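You operate a simulated robot arm through the tools that you are given. There is no shell and no other tool.

You are at the controls of a simulated robot arm. One attempt, no reset.

## Task
The air cabinet has tripped: reset what the trip sign names and start it again.
Fine: main switch off before you open the reset flap; press that reset key once, shut the flap, switch on, press start once. Leave it running. Where these are worked on the way, their far stop is far enough and under half their travel is too little: main switch, reset flap.

The check looks at the end state, three seconds after you hand in, the way a careful person would. Anything else that was tipped, shoved, dropped, spilled or broken makes it a failure.

## Robot
A 6-joint arm with a two-finger parallel gripper, fixed in place. Base frame: the origin is on the floor under the middle of its stand, x ahead of it, y to its left, z up. Units: mm, rad, N and s.
With the tool pointing down near the work surface it reaches from about 160 to 640 mm from the base axis. Its first joint turns from -1.152 to 1.152 rad. Payload 2.9 kg.
The TCP is the grasp point between the finger pads, 30 mm short of the fingertips. In the tool frame z runs along the fingers and y along their closing line. The gripper opens to 110 mm. The fingers are 20 mm wide and 10 mm thick; the gripper's body (48 by 112 mm) begins 55 mm behind the TCP.
Orientation is that of the tool frame in the base frame, as a unit quaternion [x, y, z, w]. With the fingers straight down and closing along the base's y, the tool's x points along the base's -x, its y along +y and its z along -z.

## Interface
- The arm moves only by the tool apply_moves. Its argument "targets" is a list that holds one entry, the list of rows, each a list of 7 numbers: the turn, a rotation vector about the tool's x, y, z in rad, then the shift along the tool's x, y, z in mm, then the opening in per cent of the stroke, from 0 (shut) to 100 (fully open). In form: [[[rx, ry, rz, tx, ty, tz, grip], ...]]. A call has 1 to 20 rows; each row shifts and turns the commanded pose from where the row before left it, along the tool's axes as they then stand. Rows are played at 5 a second. More than 50 mm and 0.15 rad between two rows, or a gripper value outside its range, and nothing of the call is played. A pose out of reach is approached as far as the arm can. The call stops where the force on the tool passes 40 N (or 10 N more than at its start, if that is more) or the arm is blocked; 0.2 s more then pass. The fingers move at their own pace (about 108 mm/s each) and stop on an object; they squeeze with about 41 N. The grip force told is the motor's: it shows also when the fingers shut on nothing. Time passes only in rows, and 0.2 s behind the last, so rows that do not move let the fingers close. The reply holds the time, the measured pose of the TCP, the force on the tool along the base axes, the opening and the grip force, in the units named above and with some noise, with the torque about the TCP (base axes, N m) and any sound that the robot's microphone picked up.
- Cameras (640 x 400 px; columns grow to the right, rows downward): "scene" is fixed at [57.3, 418.6, 1394.4]; the picture's right is [-0.93, -0.36, 0.00], its down [-0.17, 0.44, -0.88] and it looks along [0.31, -0.82, -0.48] (base axes); focal length 236 px, centre (320, 200). "wrist" rides on the gripper at [72, 17, -103] in the tool frame; the picture's right is [-0.23, 0.97, 0.00], its down [-0.76, -0.18, -0.62] and it looks along [-0.61, -0.14, 0.78] (tool axes); focal length 222 px, centre (320, 200).
- grab_frame(camera): a new picture of that camera. No time passes.
- locate(camera, pixels): for up to 12 pixels [column, row] of the newest picture of that camera ("zoom" is the newest enlarged one), the place [x, y, z] in the base frame of the surface seen there, good to about 2 mm, but the place of the scene camera against the robot may be out by one fixed shift of up to 12 mm in any direction. No time passes.
- zoom(camera, box): a new picture of the part [left, top, right, bottom] of that camera's present view, enlarged. No time passes.
- hand_in(): hands the job in; it is judged then, once.

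Unless the task says otherwise, let go and move clear before handing in.

The tools are called after "Request:" as a command line: name --argument value ..., lists and objects as JSON in quotes. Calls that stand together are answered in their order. apply_moves: Moves the arm, as the interface text tells. Its arguments: {"type":"object","properties":{"targets":{"type":"array","items":{"type":"array","items":{"type":"array","items":{"type":"number"}}}}},"required":["targets"]} The other tools are called the same way: grab_frame (camera) takes a picture; locate (camera, pixels) gives the place of the surface under pixels of a picture; zoom (camera, box) takes an enlarged picture of a part of a camera's view; hand_in () hands the job in.

At the start:

```text
time: 0.0
tool_pos: [309.7, -169.9, 1239.2]
ee_rot: [0.0, 1.0, 0.0, 0.0]
ft_force: [-0.3, 0.2, -0.5]
wrist_torque: [0.01, 0.03, 0.03]
opening: 110.1
finger_force: 0.1
```

scene: 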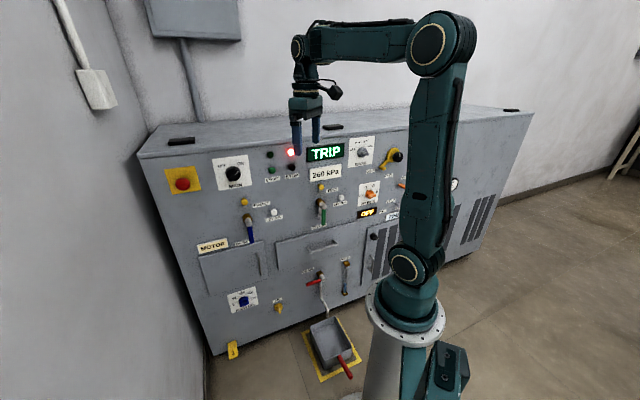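
wrist: 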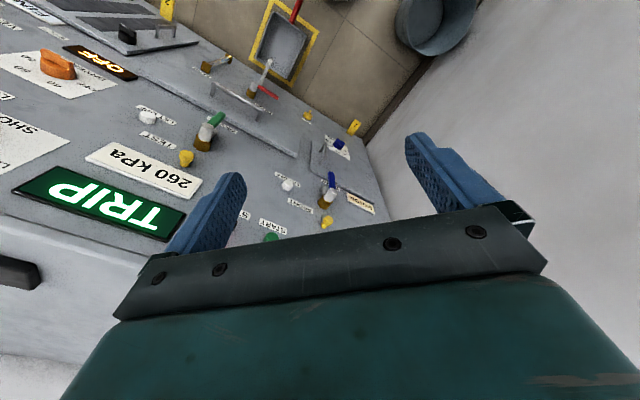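

The scene shows an air cabinet with a lit TRIP sign around (325,153), a red lamp at (291,152), and many controls. I'll zoom in on several regions before moving.

Request:
zoom --camera "scene" --box '[140, 100, 300, 200]'

Request:
zoom --camera "scene" --box '[260, 120, 420, 220]'

Request:
zoom --camera "scene" --box '[180, 190, 340, 290]'

Request:
zoom --camera "scene" --box '[190, 270, 350, 370]'

Request:
zoom --camera "scene" --box '[340, 160, 500, 260]'

```text
4.00 times, centred on (220, 150) of scene
```

zoom: 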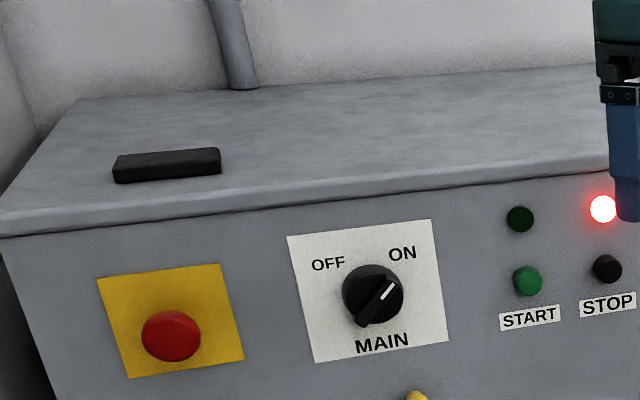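

```text
4.00 times, centred on (340, 170) of scene
```

zoom: 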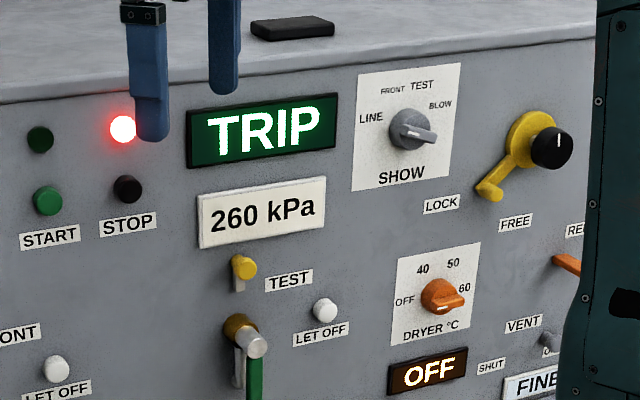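

```text
4.00 times, centred on (260, 240) of scene
```

zoom: 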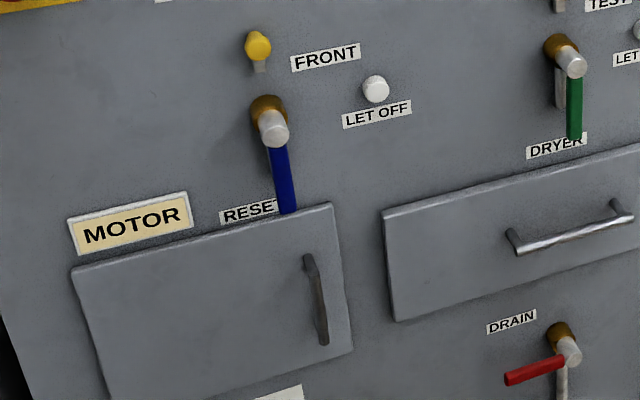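

```text
4.00 times, centred on (270, 320) of scene
```

zoom: 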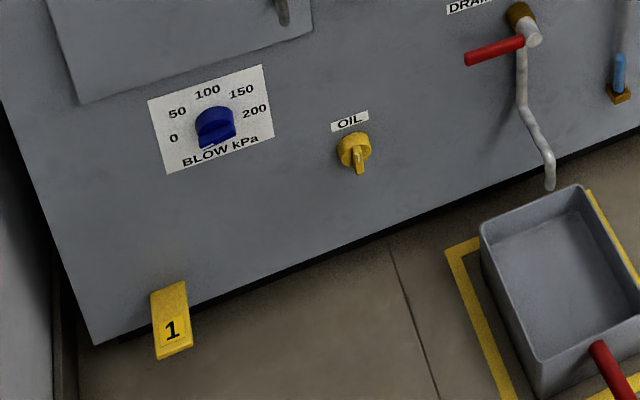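

```text
4.00 times, centred on (420, 210) of scene
```

zoom: 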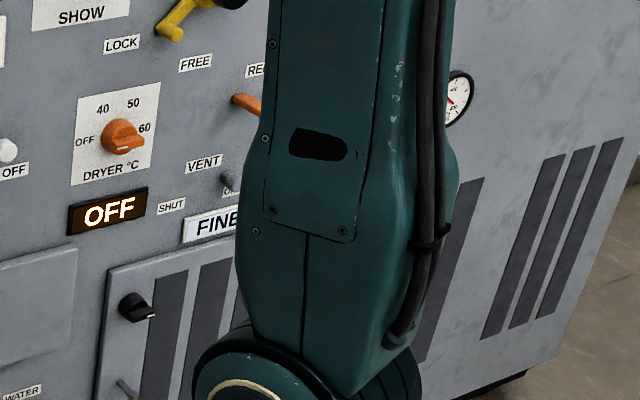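

The zooms show MAIN ON/OFF knob near (235,173), START/STOP buttons, a MOTOR plate and a flap below it at (230,265), and a partly hidden FINE… plate. I'll locate key points to find the face's geometry.

Request:
locate --camera "scene" --pixels '[[234, 173], [183, 182], [270, 170], [292, 167], [212, 246], [205, 270], [262, 262], [248, 240], [325, 153], [380, 245], [220, 340], [290, 235]]'

Request:
locate --camera "scene" --pixels '[[180, 141], [333, 127], [510, 110], [140, 155], [530, 112], [240, 300], [200, 260], [265, 243], [270, 275], [450, 240], [216, 350], [330, 350]]'

Request:
zoom --camera "wrist" --box '[0, 0, 200, 125]'

Request:
zoom --camera "wrist" --box '[200, 100, 400, 225]'

```text
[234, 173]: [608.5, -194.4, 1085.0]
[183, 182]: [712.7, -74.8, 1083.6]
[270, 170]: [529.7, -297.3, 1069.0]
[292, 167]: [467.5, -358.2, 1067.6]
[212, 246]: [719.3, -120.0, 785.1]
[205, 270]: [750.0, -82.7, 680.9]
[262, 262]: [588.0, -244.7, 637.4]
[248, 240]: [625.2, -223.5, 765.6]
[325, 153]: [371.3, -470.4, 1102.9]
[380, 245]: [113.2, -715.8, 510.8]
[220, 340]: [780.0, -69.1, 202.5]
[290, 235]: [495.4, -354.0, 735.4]
```

```text
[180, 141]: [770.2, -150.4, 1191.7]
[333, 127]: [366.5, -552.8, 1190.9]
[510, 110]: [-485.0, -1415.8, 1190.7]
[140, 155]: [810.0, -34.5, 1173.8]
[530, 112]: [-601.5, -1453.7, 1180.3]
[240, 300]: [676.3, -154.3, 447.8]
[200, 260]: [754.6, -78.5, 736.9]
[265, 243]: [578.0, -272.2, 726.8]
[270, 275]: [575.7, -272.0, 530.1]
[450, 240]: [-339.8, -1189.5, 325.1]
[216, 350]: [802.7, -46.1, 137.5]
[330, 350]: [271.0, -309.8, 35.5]
```

```text
3.20 times, centred on (100, 62) of wrist
```

zoom: 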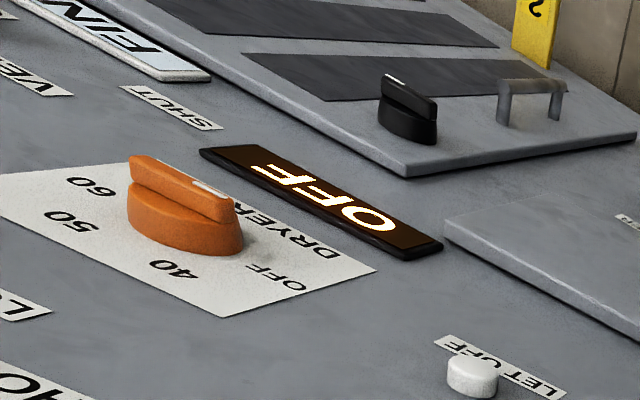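

```text
3.20 times, centred on (300, 162) of wrist
```

zoom: 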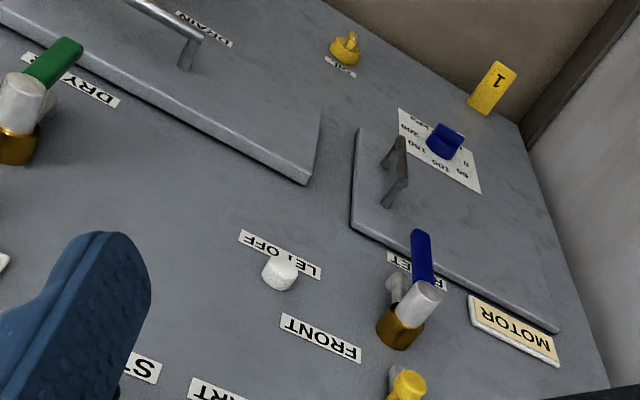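

The face is a vertical plane x − y ≈ 849 (normal toward the robot at 45°), with MAIN at about (608,-194,1085). I'll first yaw the tool 45° square to the face and move a bit towards it, then look.

Request:
apply_moves --targets '[[[0, 0, 0.1309, 0, 0, 0, 100], [0, 0, 0.1309, 0, 0, 0, 100], [0, 0, 0.1309, 0, 0, 0, 100], [0, 0, 0.1309, 0, 0, 0, 100], [0, 0, 0.1309, 0, 0, 0, 100], [0, 0, 0.1309, 0, 0, 0, 100], [0, 0, 0, -20, 0, 0, 100], [0, 0, 0, -20, 0, 0, 100], [0, 0, 0, -20, 0, 0, 100], [0, 0, 0, -20, 0, 0, 100], [0, 0, 0, -20, 0, 0, 100]]]'

```text
time: 2.4
tool_pos: [382.0, -241.5, 1240.4]
ee_rot: [0.383, 0.924, 0.001, -0.001]
ft_force: [-0.2, -0.6, -0.2]
wrist_torque: [0.03, 0.0, 0.0]
opening: 110.0
finger_force: 0.0
```

The yaw is as planned (tool x now along (-0.71,0.71,0)). Next I pitch the tool up to point horizontally at the face.

Request:
apply_moves --targets '[[[0, -0.1428, 0, 0, 0, 0, 100], [0, -0.1428, 0, 0, 0, 0, 100], [0, -0.1428, 0, 0, 0, 0, 100], [0, -0.1428, 0, 0, 0, 0, 100], [0, -0.1428, 0, 0, 0, 0, 100], [0, -0.1428, 0, 0, 0, 0, 100], [0, -0.1428, 0, 0, 0, 0, 100], [0, -0.1428, 0, 0, 0, 0, 100], [0, -0.1428, 0, 0, 0, 0, 100], [0, -0.1428, 0, 0, 0, 0, 100], [0, -0.1428, 0, 0, 0, 0, 100]]]'

Request:
grab_frame --camera "scene"

Request:
grab_frame --camera "wrist"

```text
time: 4.8
tool_pos: [381.5, -240.1, 1240.7]
ee_rot: [0.27, 0.653, -0.27, 0.654]
ft_force: [0.3, 0.5, 0.2]
wrist_torque: [0.01, 0.0, -0.01]
opening: 110.2
finger_force: 0.1
```

```text
taken
```

scene: 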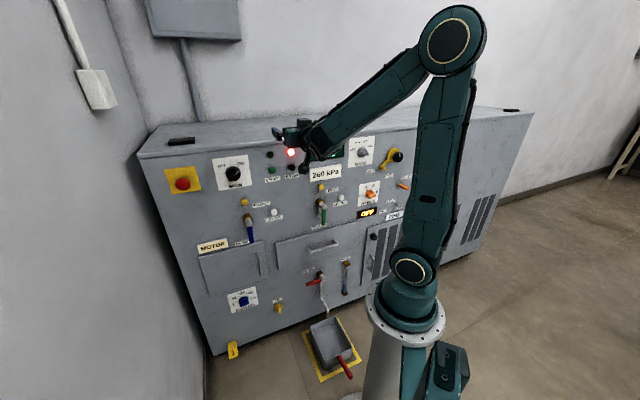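

```text
taken
```

wrist: 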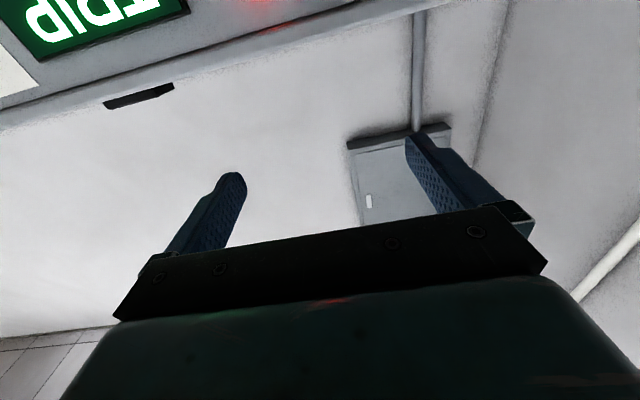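

The tool now points straight at the face, with the wrist camera below looking up (picture upside down). I'll move down and to the left to look at the left half of the panel from a safe distance.

Request:
apply_moves --targets '[[[0, 0, 0, 36, 29, 0, 100], [0, 0, 0, 36, 29, 0, 100], [0, 0, 0, 36, 29, 0, 100], [0, 0, 0, 36, 29, 0, 100], [0, 0, 0, 36, 29, 0, 100], [0, 0, 0, 36, 29, 0, 100], [0, 0, 0, 36, 29, 0, 100], [0, 0, 0, 36, 29, 0, 100]]]'

Request:
grab_frame --camera "wrist"

Request:
grab_frame --camera "scene"

```text
time: 6.6
tool_pos: [556.9, -79.7, 960.0]
ee_rot: [0.272, 0.655, -0.27, 0.651]
ft_force: [0.0, -0.1, 0.1]
wrist_torque: [-0.02, -0.01, -0.01]
opening: 109.8
finger_force: 0.1
out of reach, approached as far as the arm can: row 6, 7
```

```text
taken
```

wrist: 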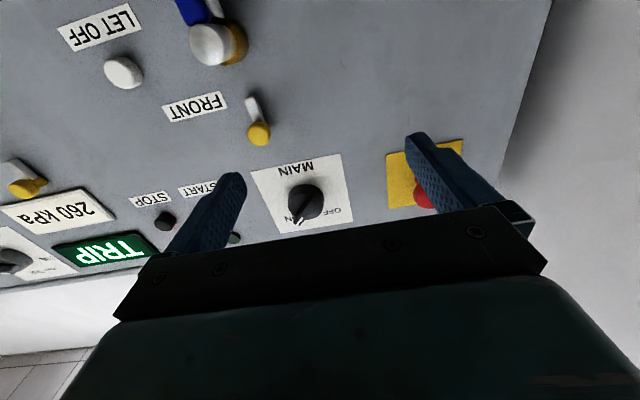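

```text
taken
```

scene: 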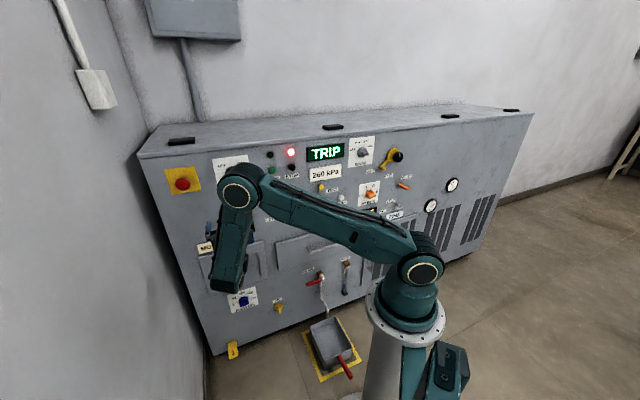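

The panel shows MAIN pointing to ON around wrist (305,205), START under the left finger, STOP at (163,222). The last rows reported a reach limit, so I'll test a small downward move, and zoom on MAIN in the meantime.

Request:
zoom --camera "wrist" --box '[220, 130, 380, 230]'

Request:
locate --camera "wrist" --pixels '[[305, 203], [255, 185], [345, 170], [290, 225], [165, 221], [425, 195], [123, 72], [258, 133], [212, 45]]'

Request:
apply_moves --targets '[[[0, 0, 0, 15, 0, -10, 100], [0, 0, 0, 15, 0, -10, 100], [0, 0, 0, 15, 0, -10, 100], [0, 0, 0, 15, 0, 0, 100]]]'

Request:
grab_frame --camera "scene"

```text
4.00 times, centred on (300, 180) of wrist
```

zoom: 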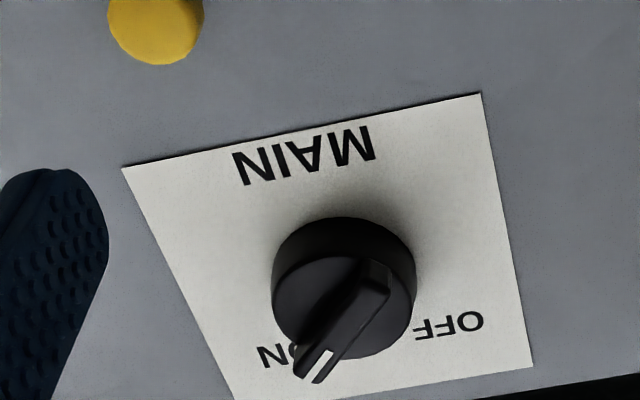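

```text
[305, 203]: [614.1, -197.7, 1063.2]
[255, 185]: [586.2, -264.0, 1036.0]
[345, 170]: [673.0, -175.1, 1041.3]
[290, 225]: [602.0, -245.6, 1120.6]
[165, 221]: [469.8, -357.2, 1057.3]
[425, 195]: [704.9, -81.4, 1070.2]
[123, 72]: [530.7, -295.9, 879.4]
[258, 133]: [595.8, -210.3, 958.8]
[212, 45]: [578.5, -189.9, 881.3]
```

```text
time: 7.6
tool_pos: [573.9, -61.9, 910.2]
ee_rot: [0.271, 0.656, -0.269, 0.651]
ft_force: [-0.2, 0.1, -0.4]
wrist_torque: [-0.03, 0.02, 0.02]
opening: 110.0
finger_force: 0.0
out of reach, approached as far as the arm can: row 1, 2, 3, 4
```

```text
taken
```

scene: 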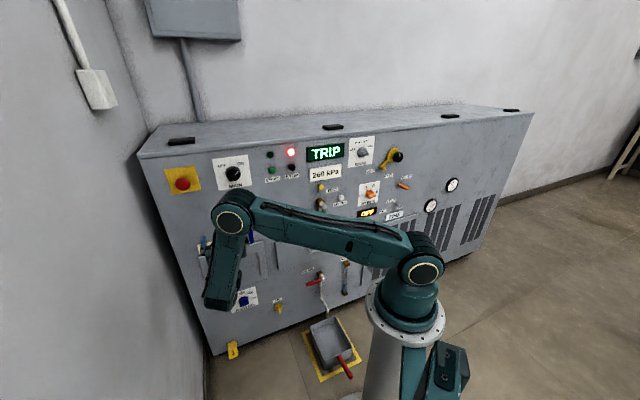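

The arm hit a wrist limit near (574,-62,910) with the tool level so far from the face, but the view of the right half is now free. I'll zoom in there and on the flap area.

Request:
zoom --camera "scene" --box '[340, 140, 440, 240]'

Request:
zoom --camera "scene" --box '[420, 160, 520, 260]'

Request:
grab_frame --camera "wrist"

```text
4.00 times, centred on (390, 190) of scene
```

zoom: 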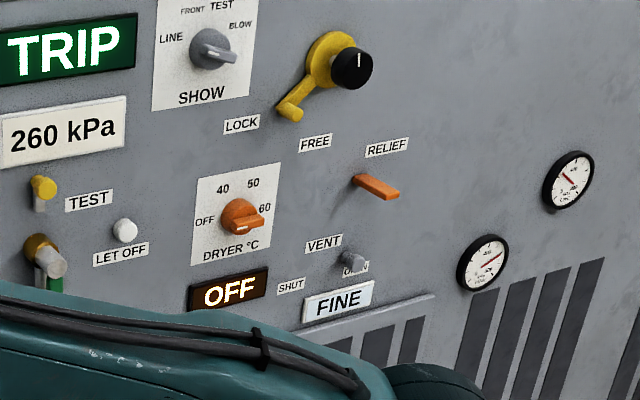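

```text
4.00 times, centred on (470, 210) of scene
```

zoom: 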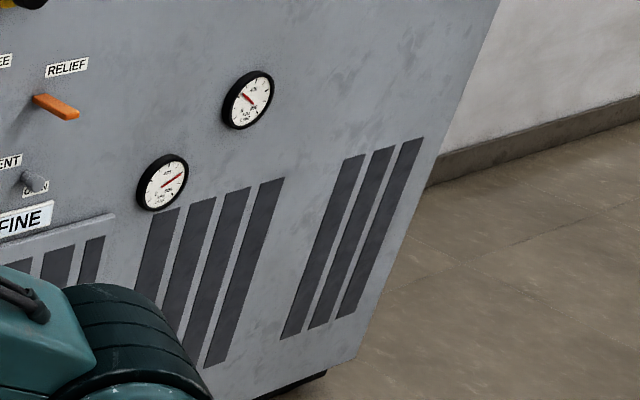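

```text
taken
```

wrist: 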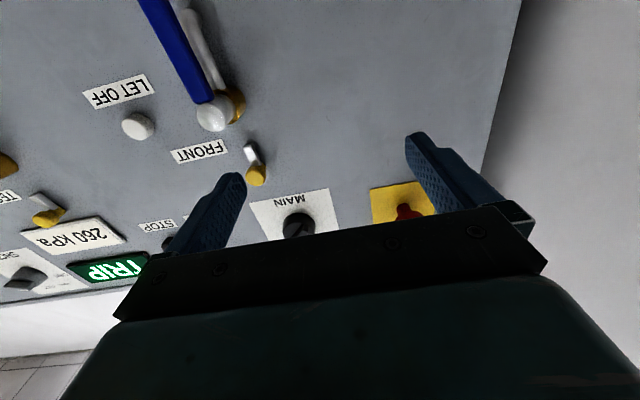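

MOTOR (cream plate above the RESET flap) reads as the trip sign, FINE is just a plate at the filter door. Now I'll go up in front of the MAIN knob at about s=-290, z≈1085 and look closely.

Request:
apply_moves --targets '[[[0, 0, 0, -35, -14.4, 6, 100], [0, 0, 0, -35, -14.4, 6, 100], [0, 0, 0, -35, -14.4, 6, 100], [0, 0, 0, -35, -14.4, 6, 100], [0, 0, 0, -35, -14.4, 6, 100]]]'

Request:
grab_frame --camera "wrist"

```text
time: 8.8
tool_pos: [544.2, -133.7, 1086.3]
ee_rot: [0.27, 0.654, -0.27, 0.653]
ft_force: [-0.5, -0.3, -0.4]
wrist_torque: [0.01, 0.05, 0.04]
opening: 110.0
finger_force: 0.0
```

```text
taken
```

wrist: 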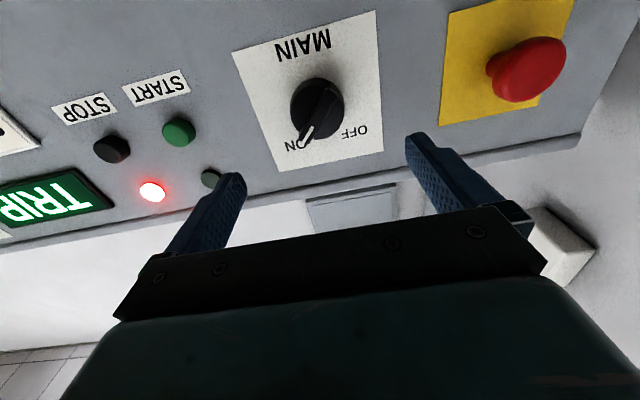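

Request:
zoom --camera "wrist" --box '[240, 40, 400, 140]'

Request:
zoom --camera "wrist" --box '[270, 60, 366, 120]'

```text
4.00 times, centred on (320, 90) of wrist
```

zoom: 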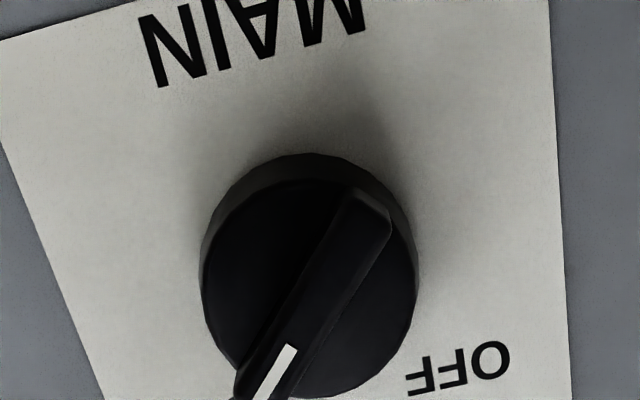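

```text
6.67 times, centred on (318, 90) of wrist
```

zoom: 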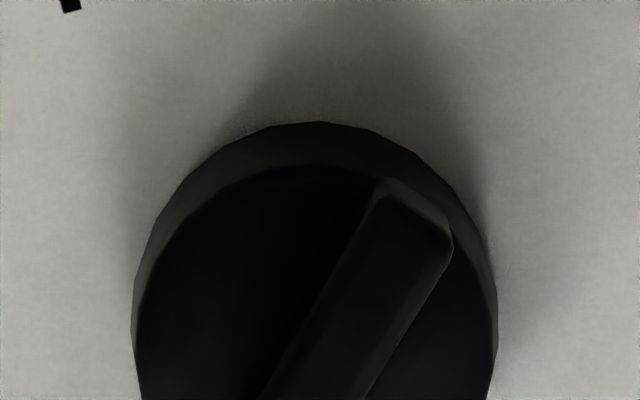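

The MAIN knob bar runs from tail (wrist ~ (333,90)) to the white tip at (303,137). I'll locate the bar's ends and edges precisely in an enlarged view.

Request:
zoom --camera "wrist" --box '[264, 60, 376, 160]'

Request:
locate --camera "wrist" --pixels '[[303, 137], [331, 93], [319, 110], [312, 122], [305, 105], [335, 120], [300, 90], [296, 145], [355, 131], [234, 53], [376, 13], [276, 170]]'

```text
4.00 times, centred on (320, 110) of wrist
```

zoom: 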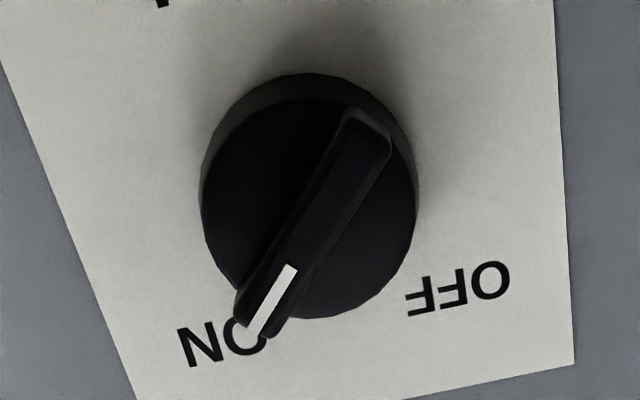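

```text
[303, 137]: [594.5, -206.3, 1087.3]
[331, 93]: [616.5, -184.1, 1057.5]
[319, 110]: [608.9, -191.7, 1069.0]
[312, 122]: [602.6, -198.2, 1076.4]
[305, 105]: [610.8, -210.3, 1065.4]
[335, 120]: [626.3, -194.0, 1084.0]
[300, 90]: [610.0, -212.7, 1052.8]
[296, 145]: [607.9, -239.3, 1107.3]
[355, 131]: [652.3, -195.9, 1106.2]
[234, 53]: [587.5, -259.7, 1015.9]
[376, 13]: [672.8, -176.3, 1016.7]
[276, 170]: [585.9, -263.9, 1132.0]
```

The bar lies at 45° up-right, its top at n≈566 (disc at n≈580), knob axis near s≈-292, z≈1073. I'll centre on it, close the fingers to about 38 mm and roll +45° so they straddle the bar.

Request:
apply_moves --targets '[[[0, 0, 0, 13.8, 1.7, 0, 60], [0, 0, 0.1309, 0, 0, 0, 35], [0, 0, 0.1309, 0, 0, 0, 35], [0, 0, 0.1309, 0, 0, 0, 35], [0, 0, 0.1309, 0, 0, 0, 35], [0, 0, 0.1309, 0, 0, 0, 35], [0, 0, 0.1309, 0, 0, 0, 35], [0, 0, 0, 0, 0, 20, 35]]]'

Request:
grab_frame --camera "wrist"

```text
time: 10.6
tool_pos: [560.6, -147.3, 1073.1]
ee_rot: [0.501, 0.5, 0.0, 0.707]
ft_force: [-0.5, 0.1, 0.7]
wrist_torque: [0.01, 0.01, -0.01]
opening: 38.4
finger_force: 0.0
```

```text
taken
```

wrist: 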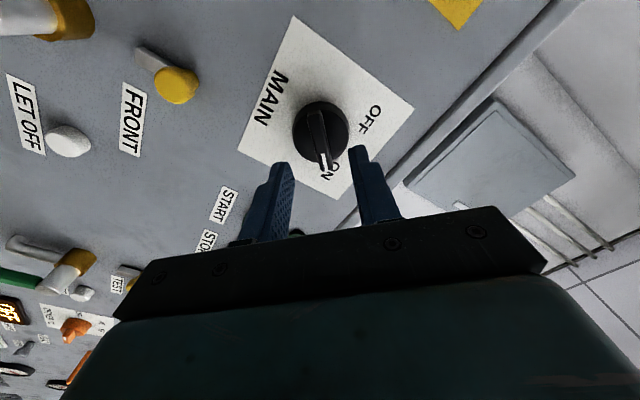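

The fingers straddle the bar (tip at wrist (324,165)), TCP at s=-292, n=500. I'll check the bar and disc positions from this closer view before going in.

Request:
zoom --camera "wrist" --box '[264, 85, 376, 185]'

Request:
locate --camera "wrist" --pixels '[[324, 160], [319, 118], [322, 140], [313, 140], [330, 140], [297, 130], [345, 125], [321, 105]]'

```text
4.00 times, centred on (320, 135) of wrist
```

zoom: 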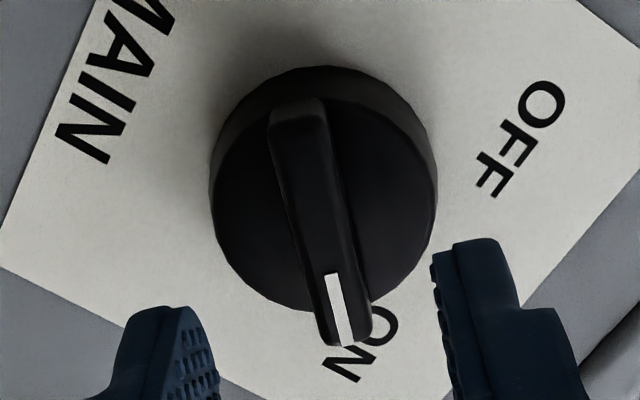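

```text
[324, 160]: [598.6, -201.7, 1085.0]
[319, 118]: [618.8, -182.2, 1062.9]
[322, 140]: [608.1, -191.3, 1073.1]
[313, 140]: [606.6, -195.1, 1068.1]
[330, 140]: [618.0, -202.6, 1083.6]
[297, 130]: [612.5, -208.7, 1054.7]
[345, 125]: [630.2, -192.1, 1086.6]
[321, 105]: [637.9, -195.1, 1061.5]
```

The bar centre line passes within about 2 mm of the tool axis, so I advance 45 mm so the tips sit beside the bar, just short of the disc.

Request:
apply_moves --targets '[[[0, 0, 0, 0, 0, 15, 35], [0, 0, 0, 0, 0, 15, 35], [0, 0, 0, 0, 0, 10, 35], [0, 0, 0, 0, 0, 4, 35]]]'

Request:
grab_frame --camera "wrist"

```text
time: 11.6
tool_pos: [591.5, -177.8, 1072.1]
ee_rot: [0.5, 0.5, 0.0, 0.707]
ft_force: [-0.1, 0.2, 0.8]
wrist_torque: [0.02, -0.01, 0.01]
opening: 38.5
finger_force: 0.1
```

```text
taken
```

wrist: 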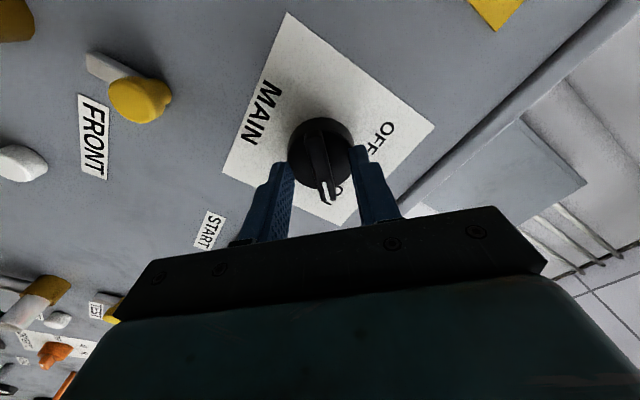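

Tips are beside the bar with no contact (forces ~0). I go 3 mm deeper and close in steps onto the bar.

Request:
apply_moves --targets '[[[0, 0, 0, 0, 0, 3, 30], [0, 0, 0, 0, 0, 0, 20], [0, 0, 0, 0, 0, 0, 14], [0, 0, 0, 0, 0, 0, 10]]]'

Request:
zoom --camera "wrist" --box '[264, 110, 376, 210]'

```text
time: 12.6
tool_pos: [592.4, -180.1, 1073.5]
ee_rot: [0.5, 0.5, -0.001, 0.707]
ft_force: [0.1, -1.2, -1.6]
wrist_torque: [-0.01, -0.01, -0.01]
opening: 11.9
finger_force: 1.3
```

```text
4.00 times, centred on (320, 160) of wrist
```

zoom: 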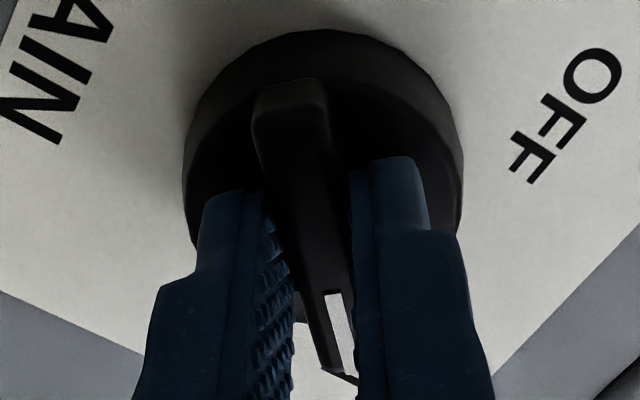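

The opening is 11.9 mm around a bar about 10 mm wide. I close onto it and turn it counter-clockwise 45° first, watching the torque.

Request:
apply_moves --targets '[[[0, 0, 0, 0, 0, 0, 6], [0, 0, 0, 0, 0, 0, 6], [0, 0, -0.1, 0, 0, 0, 6], [0, 0, -0.1, 0, 0, 0, 6], [0, 0, -0.1, 0, 0, 0, 6], [0, 0, -0.1, 0, 0, 0, 6], [0, 0, -0.1, 0, 0, 0, 6], [0, 0, -0.1, 0, 0, 0, 6], [0, 0, -0.1, 0, 0, 0, 6], [0, 0, -0.1, 0, 0, 0, 6]]]'

Request:
grab_frame --camera "wrist"

```text
time: 14.8
tool_pos: [592.5, -180.6, 1073.0]
ee_rot: [0.267, 0.656, -0.278, 0.648]
ft_force: [-28.1, -9.7, -9.1]
wrist_torque: [-0.72, -0.8, -0.45]
opening: 11.8
finger_force: 45.2
```

```text
taken
```

wrist: 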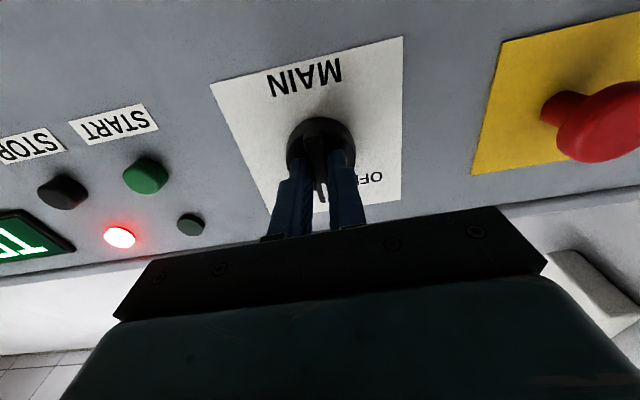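

The knob is turned to vertical but the tool feels about 27 N to the right, so the axis is a little right of my centre. I loosen the grip, shift 1.5 mm right and go on turning with slight play.

Request:
apply_moves --targets '[[[0, 0, 0, 0, 0, 0, 14], [0, 0, 0, 0, -1.5, 0, 14], [0, 0, 0, 0, 0, 0, 14]]]'

Request:
zoom --camera "wrist" --box '[264, 110, 376, 210]'

```text
time: 15.6
tool_pos: [592.8, -179.5, 1075.5]
ee_rot: [0.265, 0.655, -0.274, 0.653]
ft_force: [-1.8, -2.5, 1.3]
wrist_torque: [-0.02, -0.04, -0.08]
opening: 16.6
finger_force: 1.8
```

```text
4.00 times, centred on (320, 160) of wrist
```

zoom: 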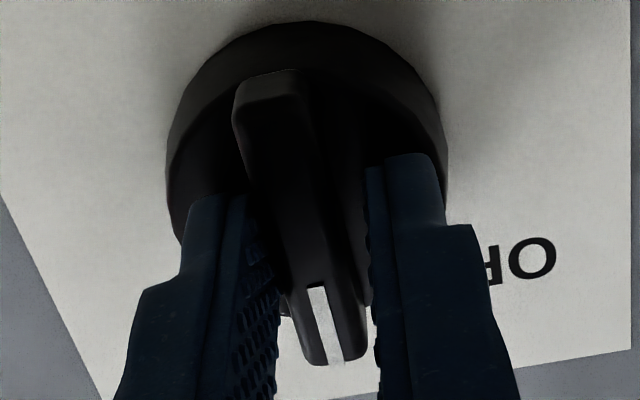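

The knob stayed at the vertical with light contact. I keep turning counter-clockwise with about 2 mm of play.

Request:
apply_moves --targets '[[[0, 0, 0, 0, 0, 0, 12], [0, 0, -0.1, 0, 0, 0, 12], [0, 0, -0.1, 0, 0, 0, 12], [0, 0, -0.1, 0, 0, 0, 12], [0, 0, -0.1, 0, 0, 0, 12], [0, 0, -0.1, 0, 0, 0, 12], [0, 0, -0.1, 0, 0, 0, 12], [0, 0, -0.1, 0, 0, 0, 12], [0, 0, -0.1, 0, 0, 0, 12]]]'

Request:
grab_frame --camera "wrist"

Request:
zoom --camera "wrist" --box '[264, 110, 376, 210]'

```text
time: 17.6
tool_pos: [594.1, -181.0, 1074.0]
ee_rot: [-0.012, 0.707, -0.507, 0.492]
ft_force: [-2.8, -5.4, 2.7]
wrist_torque: [0.0, -0.13, -0.05]
opening: 15.6
finger_force: 2.7
```

```text
taken
```

wrist: 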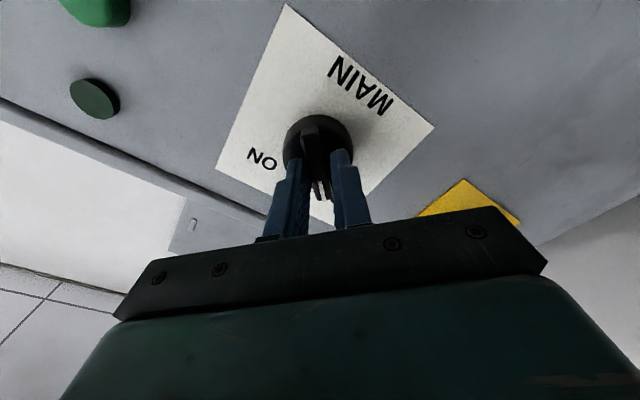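

```text
4.00 times, centred on (320, 160) of wrist
```

zoom: 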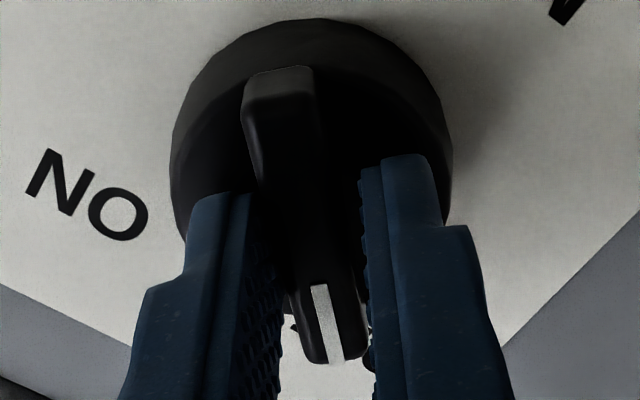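

The bar now points up-left at about 45° with little torque. I turn a bit further to feel the end stop.

Request:
apply_moves --targets '[[[0, 0, -0.06, 0, 0, 0, 12], [0, 0, -0.06, 0, 0, 0, 12], [0, 0, -0.06, 0, 0, 0, 12], [0, 0, -0.06, 0, 0, 0, 12]]]'

Request:
zoom --camera "wrist" --box '[264, 110, 376, 210]'

```text
time: 18.6
tool_pos: [591.8, -181.2, 1074.1]
ee_rot: [-0.094, 0.701, -0.563, 0.428]
ft_force: [-8.4, -6.6, 5.2]
wrist_torque: [0.11, -0.15, -0.27]
opening: 17.9
finger_force: 4.7
```

```text
4.00 times, centred on (320, 160) of wrist
```

zoom: 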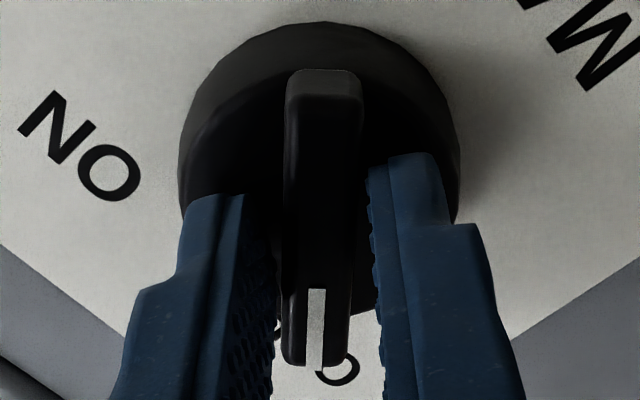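

The bar no longer follows the tool (it tilted between the fingers and spread them to 17.9 mm), so it is at its OFF stop. I turn back slightly, open and retreat straight out.

Request:
apply_moves --targets '[[[0, 0, 0.1, 0, 0, 0, 14], [0, 0, 0.08, 0, 0, 0, 35], [0, 0, 0, 0, 0, 0, 35], [0, 0, 0, 0, 0, -20, 35], [0, 0, 0, 0, 0, -30, 35], [0, 0, 0, 0, 0, -30, 35]]]'

Request:
grab_frame --camera "wrist"

Request:
zoom --camera "scene" --box '[200, 130, 320, 205]'

```text
time: 20.0
tool_pos: [536.8, -124.8, 1075.7]
ee_rot: [-0.032, 0.706, -0.522, 0.477]
ft_force: [0.1, 0.2, 0.0]
wrist_torque: [-0.04, -0.04, 0.01]
opening: 38.5
finger_force: 0.0
```

```text
taken
```

wrist: 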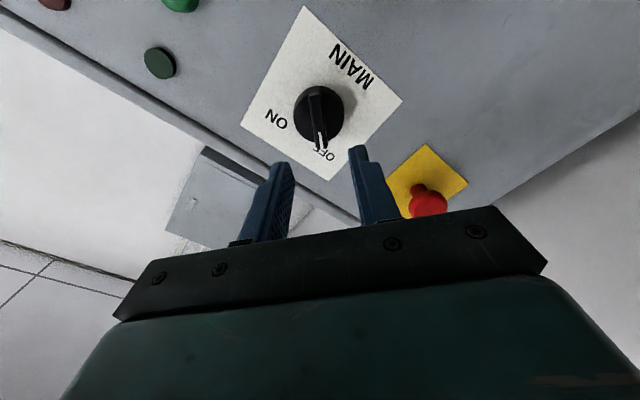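

```text
5.33 times, centred on (260, 168) of scene
```

zoom: 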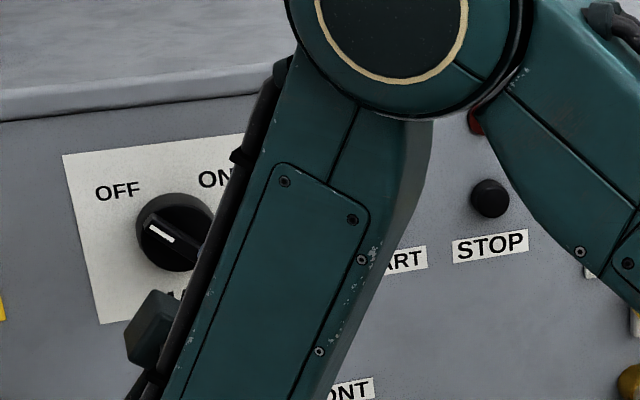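

MAIN now points to OFF and the trip lamp is dark. Before moving to the flap I'll measure the arm's own geometry from the scene view to understand its reach low down.

Request:
grab_frame --camera "scene"

```text
taken
```

scene: 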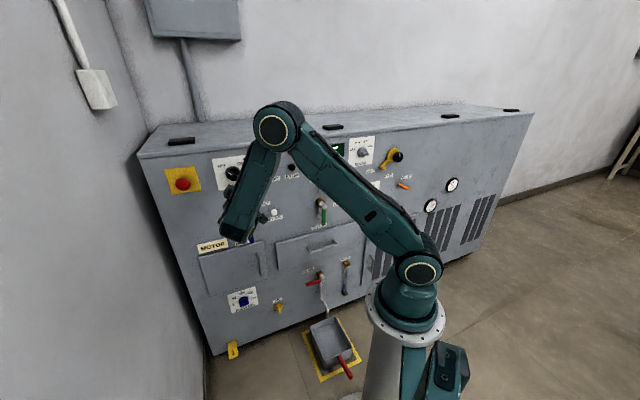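

Request:
locate --camera "scene" --pixels '[[419, 272], [273, 131], [237, 228], [255, 180], [265, 217], [230, 240], [340, 185], [408, 310], [270, 213], [224, 230]]'

Request:
zoom --camera "scene" --box '[200, 90, 330, 250]'

```text
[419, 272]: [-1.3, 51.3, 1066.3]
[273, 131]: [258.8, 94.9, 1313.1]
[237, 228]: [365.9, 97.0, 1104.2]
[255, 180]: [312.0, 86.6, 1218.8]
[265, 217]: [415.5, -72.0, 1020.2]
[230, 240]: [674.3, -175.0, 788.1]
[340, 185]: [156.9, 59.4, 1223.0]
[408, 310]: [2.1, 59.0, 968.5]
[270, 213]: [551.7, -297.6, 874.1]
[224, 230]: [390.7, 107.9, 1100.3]
```

```text
2.50 times, centred on (265, 170) of scene
```

zoom: 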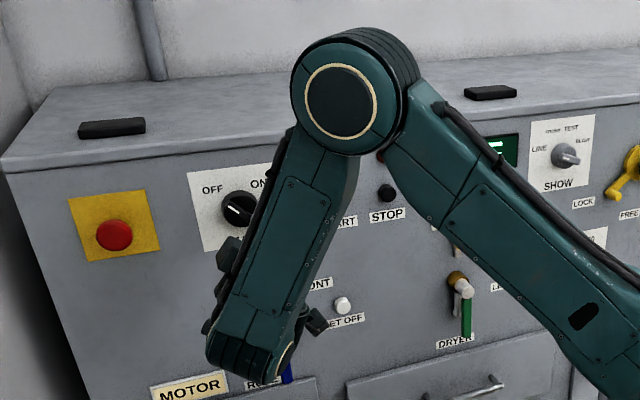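

From the arm geometry, low work needs the tool pitched down. I'll roll back upright, pitch down 35° and go down to about z=740 in front of the flap, staying well away from the face.

Request:
apply_moves --targets '[[[0, 0, 0.1458, 0, 0, 0, 35], [0, 0, 0.1458, 0, 0, 0, 35], [0, 0, 0.1458, 0, 0, 0, 35], [0, 0, 0.1458, 0, 0, 0, 35], [0, 0, 0.1458, 0, 0, 0, 35], [0, 0, 0.1456, 0, 0, 0, 35], [0, 0.1222, 0, 0, 0, 0, 35], [0, 0.1222, 0, 0, 0, 0, 35], [0, 0.1222, 0, 0, 0, 0, 35], [0, 0.1222, 0, 0, 0, 0, 35], [0, 0.1222, 0, 0, 0, 0, 35], [0, 0, 0, 37.5, 1.2, 19.4, 35], [0, 0, 0, 37.5, 1.2, 19.4, 35], [0, 0, 0, 37.5, 1.2, 19.4, 35], [0, 0, 0, 37.5, 1.2, 19.4, 35], [0, 0, 0, 37.5, 1.2, 19.4, 35], [0, 0, 0, 37.5, 1.2, 19.4, 35], [0, 0, 0, 37.5, 1.2, 19.4, 35], [0, 0, 0, 37.5, 1.2, 19.4, 35]]]'

Request:
grab_frame --camera "wrist"

Request:
grab_frame --camera "scene"

```text
time: 24.0
tool_pos: [512.5, -88.7, 739.7]
ee_rot: [0.34, 0.819, -0.177, 0.427]
ft_force: [0.1, 0.4, 0.3]
wrist_torque: [0.0, -0.02, 0.0]
opening: 38.6
finger_force: 0.1
```

```text
taken
```

wrist: 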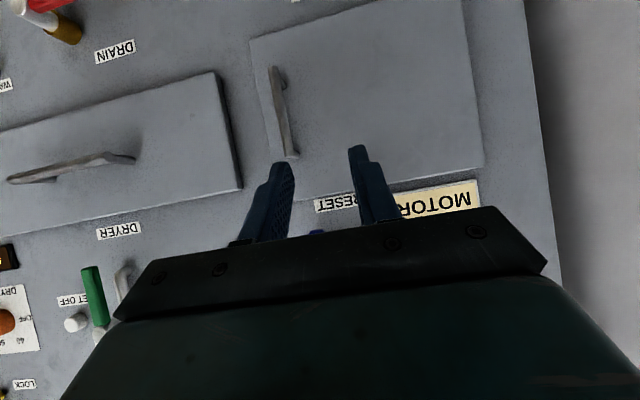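

```text
taken
```

scene: 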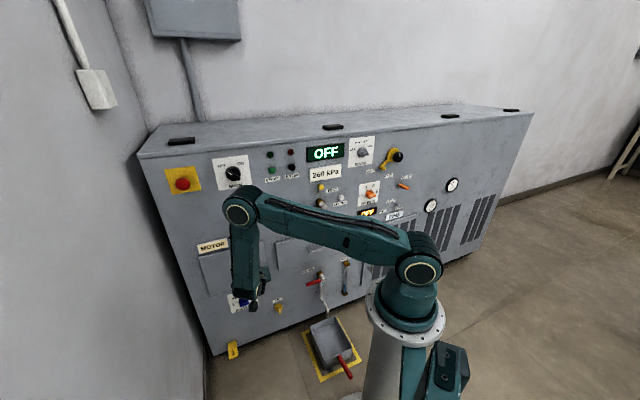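

The display reads OFF and the flap with its vertical handle (wrist (272,70)–(292,157)) and the RESET label are in view. I locate the flap's corners and handle.

Request:
locate --camera "wrist" --pixels '[[273, 70], [281, 110], [291, 155], [252, 42], [262, 100], [480, 163], [466, 20], [330, 100], [450, 100], [510, 100], [235, 100], [330, 205]]'

Request:
zoom --camera "wrist" --box '[220, 20, 380, 220]'

Request:
zoom --camera "wrist" --box '[360, 60, 560, 220]'

```text
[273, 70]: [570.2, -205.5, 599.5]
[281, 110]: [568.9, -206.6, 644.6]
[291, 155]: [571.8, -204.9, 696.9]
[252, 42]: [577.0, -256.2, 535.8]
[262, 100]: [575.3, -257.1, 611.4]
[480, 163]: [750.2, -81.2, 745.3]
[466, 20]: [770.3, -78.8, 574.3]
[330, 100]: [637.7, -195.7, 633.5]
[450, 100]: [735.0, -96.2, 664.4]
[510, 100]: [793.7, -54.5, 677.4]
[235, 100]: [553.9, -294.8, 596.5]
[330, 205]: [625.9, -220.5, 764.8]
```

```text
2.00 times, centred on (300, 120) of wrist
```

zoom: 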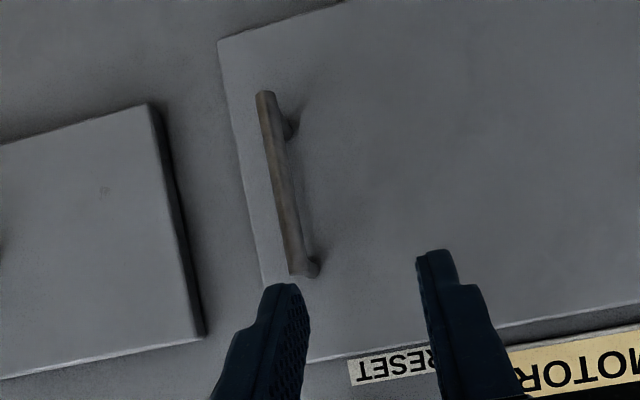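

```text
2.50 times, centred on (460, 140) of wrist
```

zoom: 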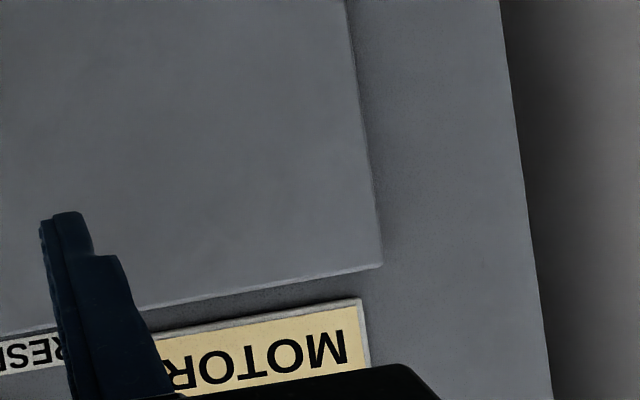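

The flap spans s≈-476…-222, z≈530…745, its face at n≈588.5; the handle bar is at s≈-257.5, n≈548, z 597–700. I'll move the open fingers in front of the handle.

Request:
locate --camera "wrist" --pixels '[[318, 232], [315, 235]]'

Request:
apply_moves --targets '[[[0, 0, 0, 10.1, -14.1, 37.6, 45], [0, 0, 0, 10.1, -14.1, 37.6, 45], [0, 0, 0, 10.1, -14.1, 37.6, 45]]]'

Request:
grab_frame --camera "wrist"

```text
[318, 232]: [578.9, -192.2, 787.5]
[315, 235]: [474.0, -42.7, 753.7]
```

```text
time: 24.8
tool_pos: [534.5, -169.5, 651.8]
ee_rot: [0.339, 0.819, -0.177, 0.427]
ft_force: [-1.4, -1.2, -0.1]
wrist_torque: [-0.05, 0.01, 0.0]
opening: 49.6
finger_force: 0.0
```

```text
taken
```

wrist: 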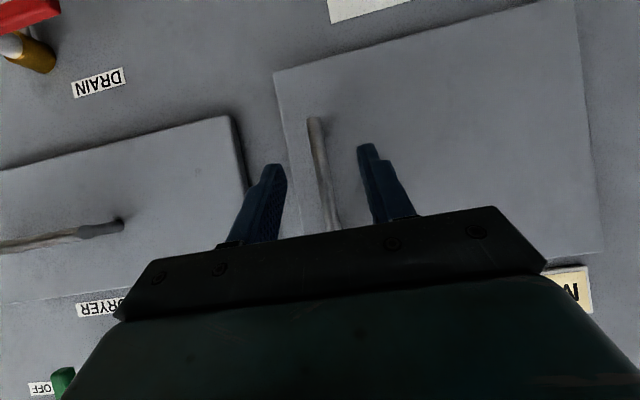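

The handle bar lies between the open fingers (bar wrist (315,120)–(335,230)). I advance 50 mm level toward the face, then close on the bar.

Request:
apply_moves --targets '[[[0, 0, 0, -9.6, 0, 13.7, 45], [0, 0, 0, -9.6, 0, 13.7, 45], [0, 0, 0, -9.6, 0, 13.7, 45]]]'

Request:
grab_frame --camera "wrist"

```text
time: 25.6
tool_pos: [569.3, -206.7, 650.3]
ee_rot: [0.339, 0.82, -0.177, 0.427]
ft_force: [-0.7, 0.1, 0.6]
wrist_torque: [0.01, 0.01, 0.0]
opening: 49.3
finger_force: 0.0
```

```text
taken
```

wrist: 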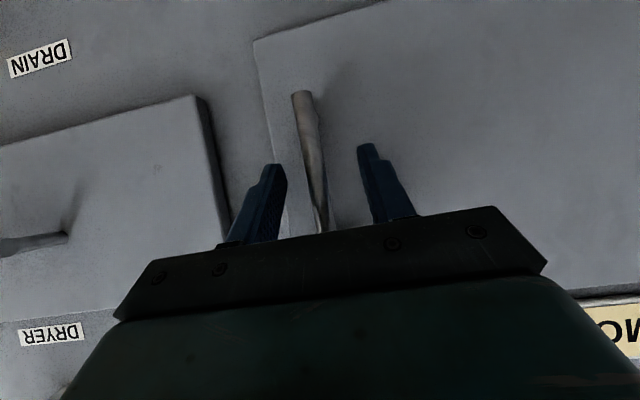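

The TCP is at the bar (n≈549, s≈-256). I close the fingers.

Request:
apply_moves --targets '[[[0, 0, 0, 0, 0, 0, 25], [0, 0, 0, 0, 0, 0, 10], [0, 0, 0, 0, 0, 0, 3], [0, 0, 0, 0, 0, 0, 3]]]'

Request:
zoom --camera "wrist" --box '[240, 80, 400, 240]'

```text
time: 26.6
tool_pos: [567.3, -206.9, 650.2]
ee_rot: [0.34, 0.82, -0.178, 0.425]
ft_force: [-6.9, -6.6, 1.9]
wrist_torque: [-0.06, -0.2, -0.12]
opening: 11.6
finger_force: 44.8
```

```text
2.50 times, centred on (320, 160) of wrist
```

zoom: 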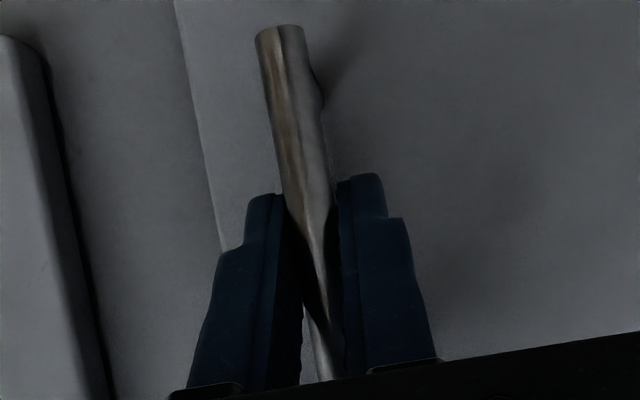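

The bar is gripped (11.6 mm, 45 N). I start pulling it along an arc about the left hinge, 5° per row, two rows first.

Request:
apply_moves --targets '[[[0.0715, 0, 0.0501, 10.8, 4.6, -15.5, 3], [0.0715, 0, 0.0501, 10.8, 4.6, -15.5, 3]]]'

Request:
grab_frame --camera "wrist"

```text
time: 27.2
tool_pos: [549.9, -173.8, 650.7]
ee_rot: [0.411, 0.786, -0.217, 0.407]
ft_force: [-23.3, -10.9, 15.9]
wrist_torque: [0.58, 0.26, -0.08]
opening: 12.0
finger_force: 45.4
```

```text
taken
```

wrist: 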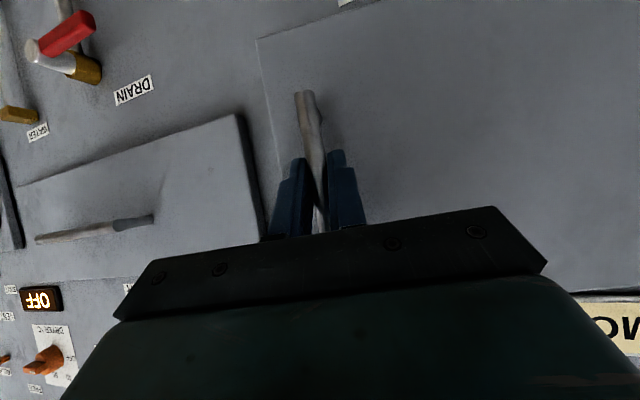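

The handle moved out 36 mm along the arc, with about 24 N pulling the tool to the right, so I'm slightly too far left. I check that the flap really turned.

Request:
locate --camera "wrist" --pixels '[[262, 50], [275, 130], [400, 80], [500, 120], [580, 150], [620, 200]]'

Request:
zoom --camera "scene" --box '[180, 200, 320, 320]'

```text
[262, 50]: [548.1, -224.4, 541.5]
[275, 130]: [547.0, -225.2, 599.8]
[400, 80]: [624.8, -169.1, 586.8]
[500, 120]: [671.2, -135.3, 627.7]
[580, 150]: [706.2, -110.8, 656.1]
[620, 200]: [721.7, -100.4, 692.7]
```

```text
3.33 times, centred on (250, 260) of scene
```

zoom: 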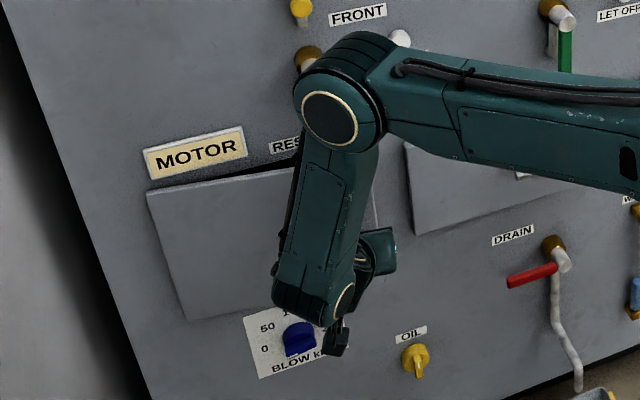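

The flap face now lies at about 9.5°, hinged at the left. I continue the arc with slightly less leftward motion.

Request:
apply_moves --targets '[[[0.0715, 0, 0.0501, 10.8, 2.2, -15.5, 3], [0.0715, 0, 0.0501, 10.8, 4.2, -15.5, 3]]]'

Request:
grab_frame --camera "wrist"

```text
time: 27.8
tool_pos: [535.6, -134.4, 649.4]
ee_rot: [0.477, 0.748, -0.248, 0.389]
ft_force: [-11.4, -2.6, 4.2]
wrist_torque: [-1.05, -0.37, 0.03]
opening: 11.9
finger_force: 45.4
```

```text
taken
```

wrist: 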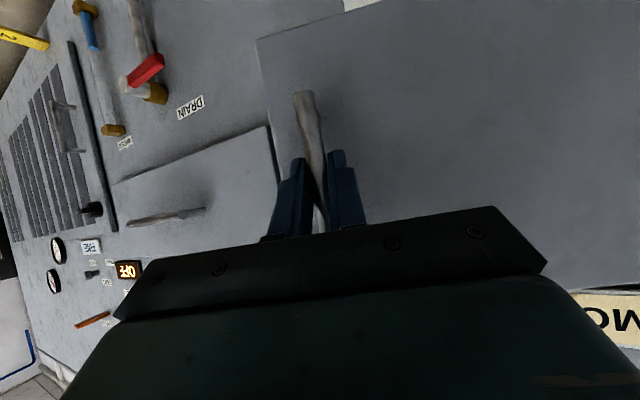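

Forces fell to about 12 N and the flap is at about 20°. I continue two more steps.

Request:
apply_moves --targets '[[[0.0715, 0, 0.0501, 10.8, 3.6, -15.5, 3], [0.0715, 0, 0.0501, 10.8, 4.2, -15.5, 3]]]'

Request:
grab_frame --camera "scene"

```text
time: 28.4
tool_pos: [529.7, -96.8, 650.7]
ee_rot: [0.54, 0.705, -0.279, 0.366]
ft_force: [4.3, 0.8, -4.8]
wrist_torque: [-0.96, -0.1, 0.13]
opening: 11.7
finger_force: 45.2
```

```text
taken
```

scene: 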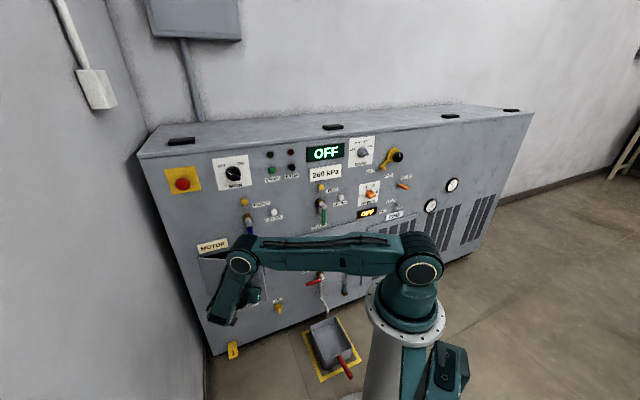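

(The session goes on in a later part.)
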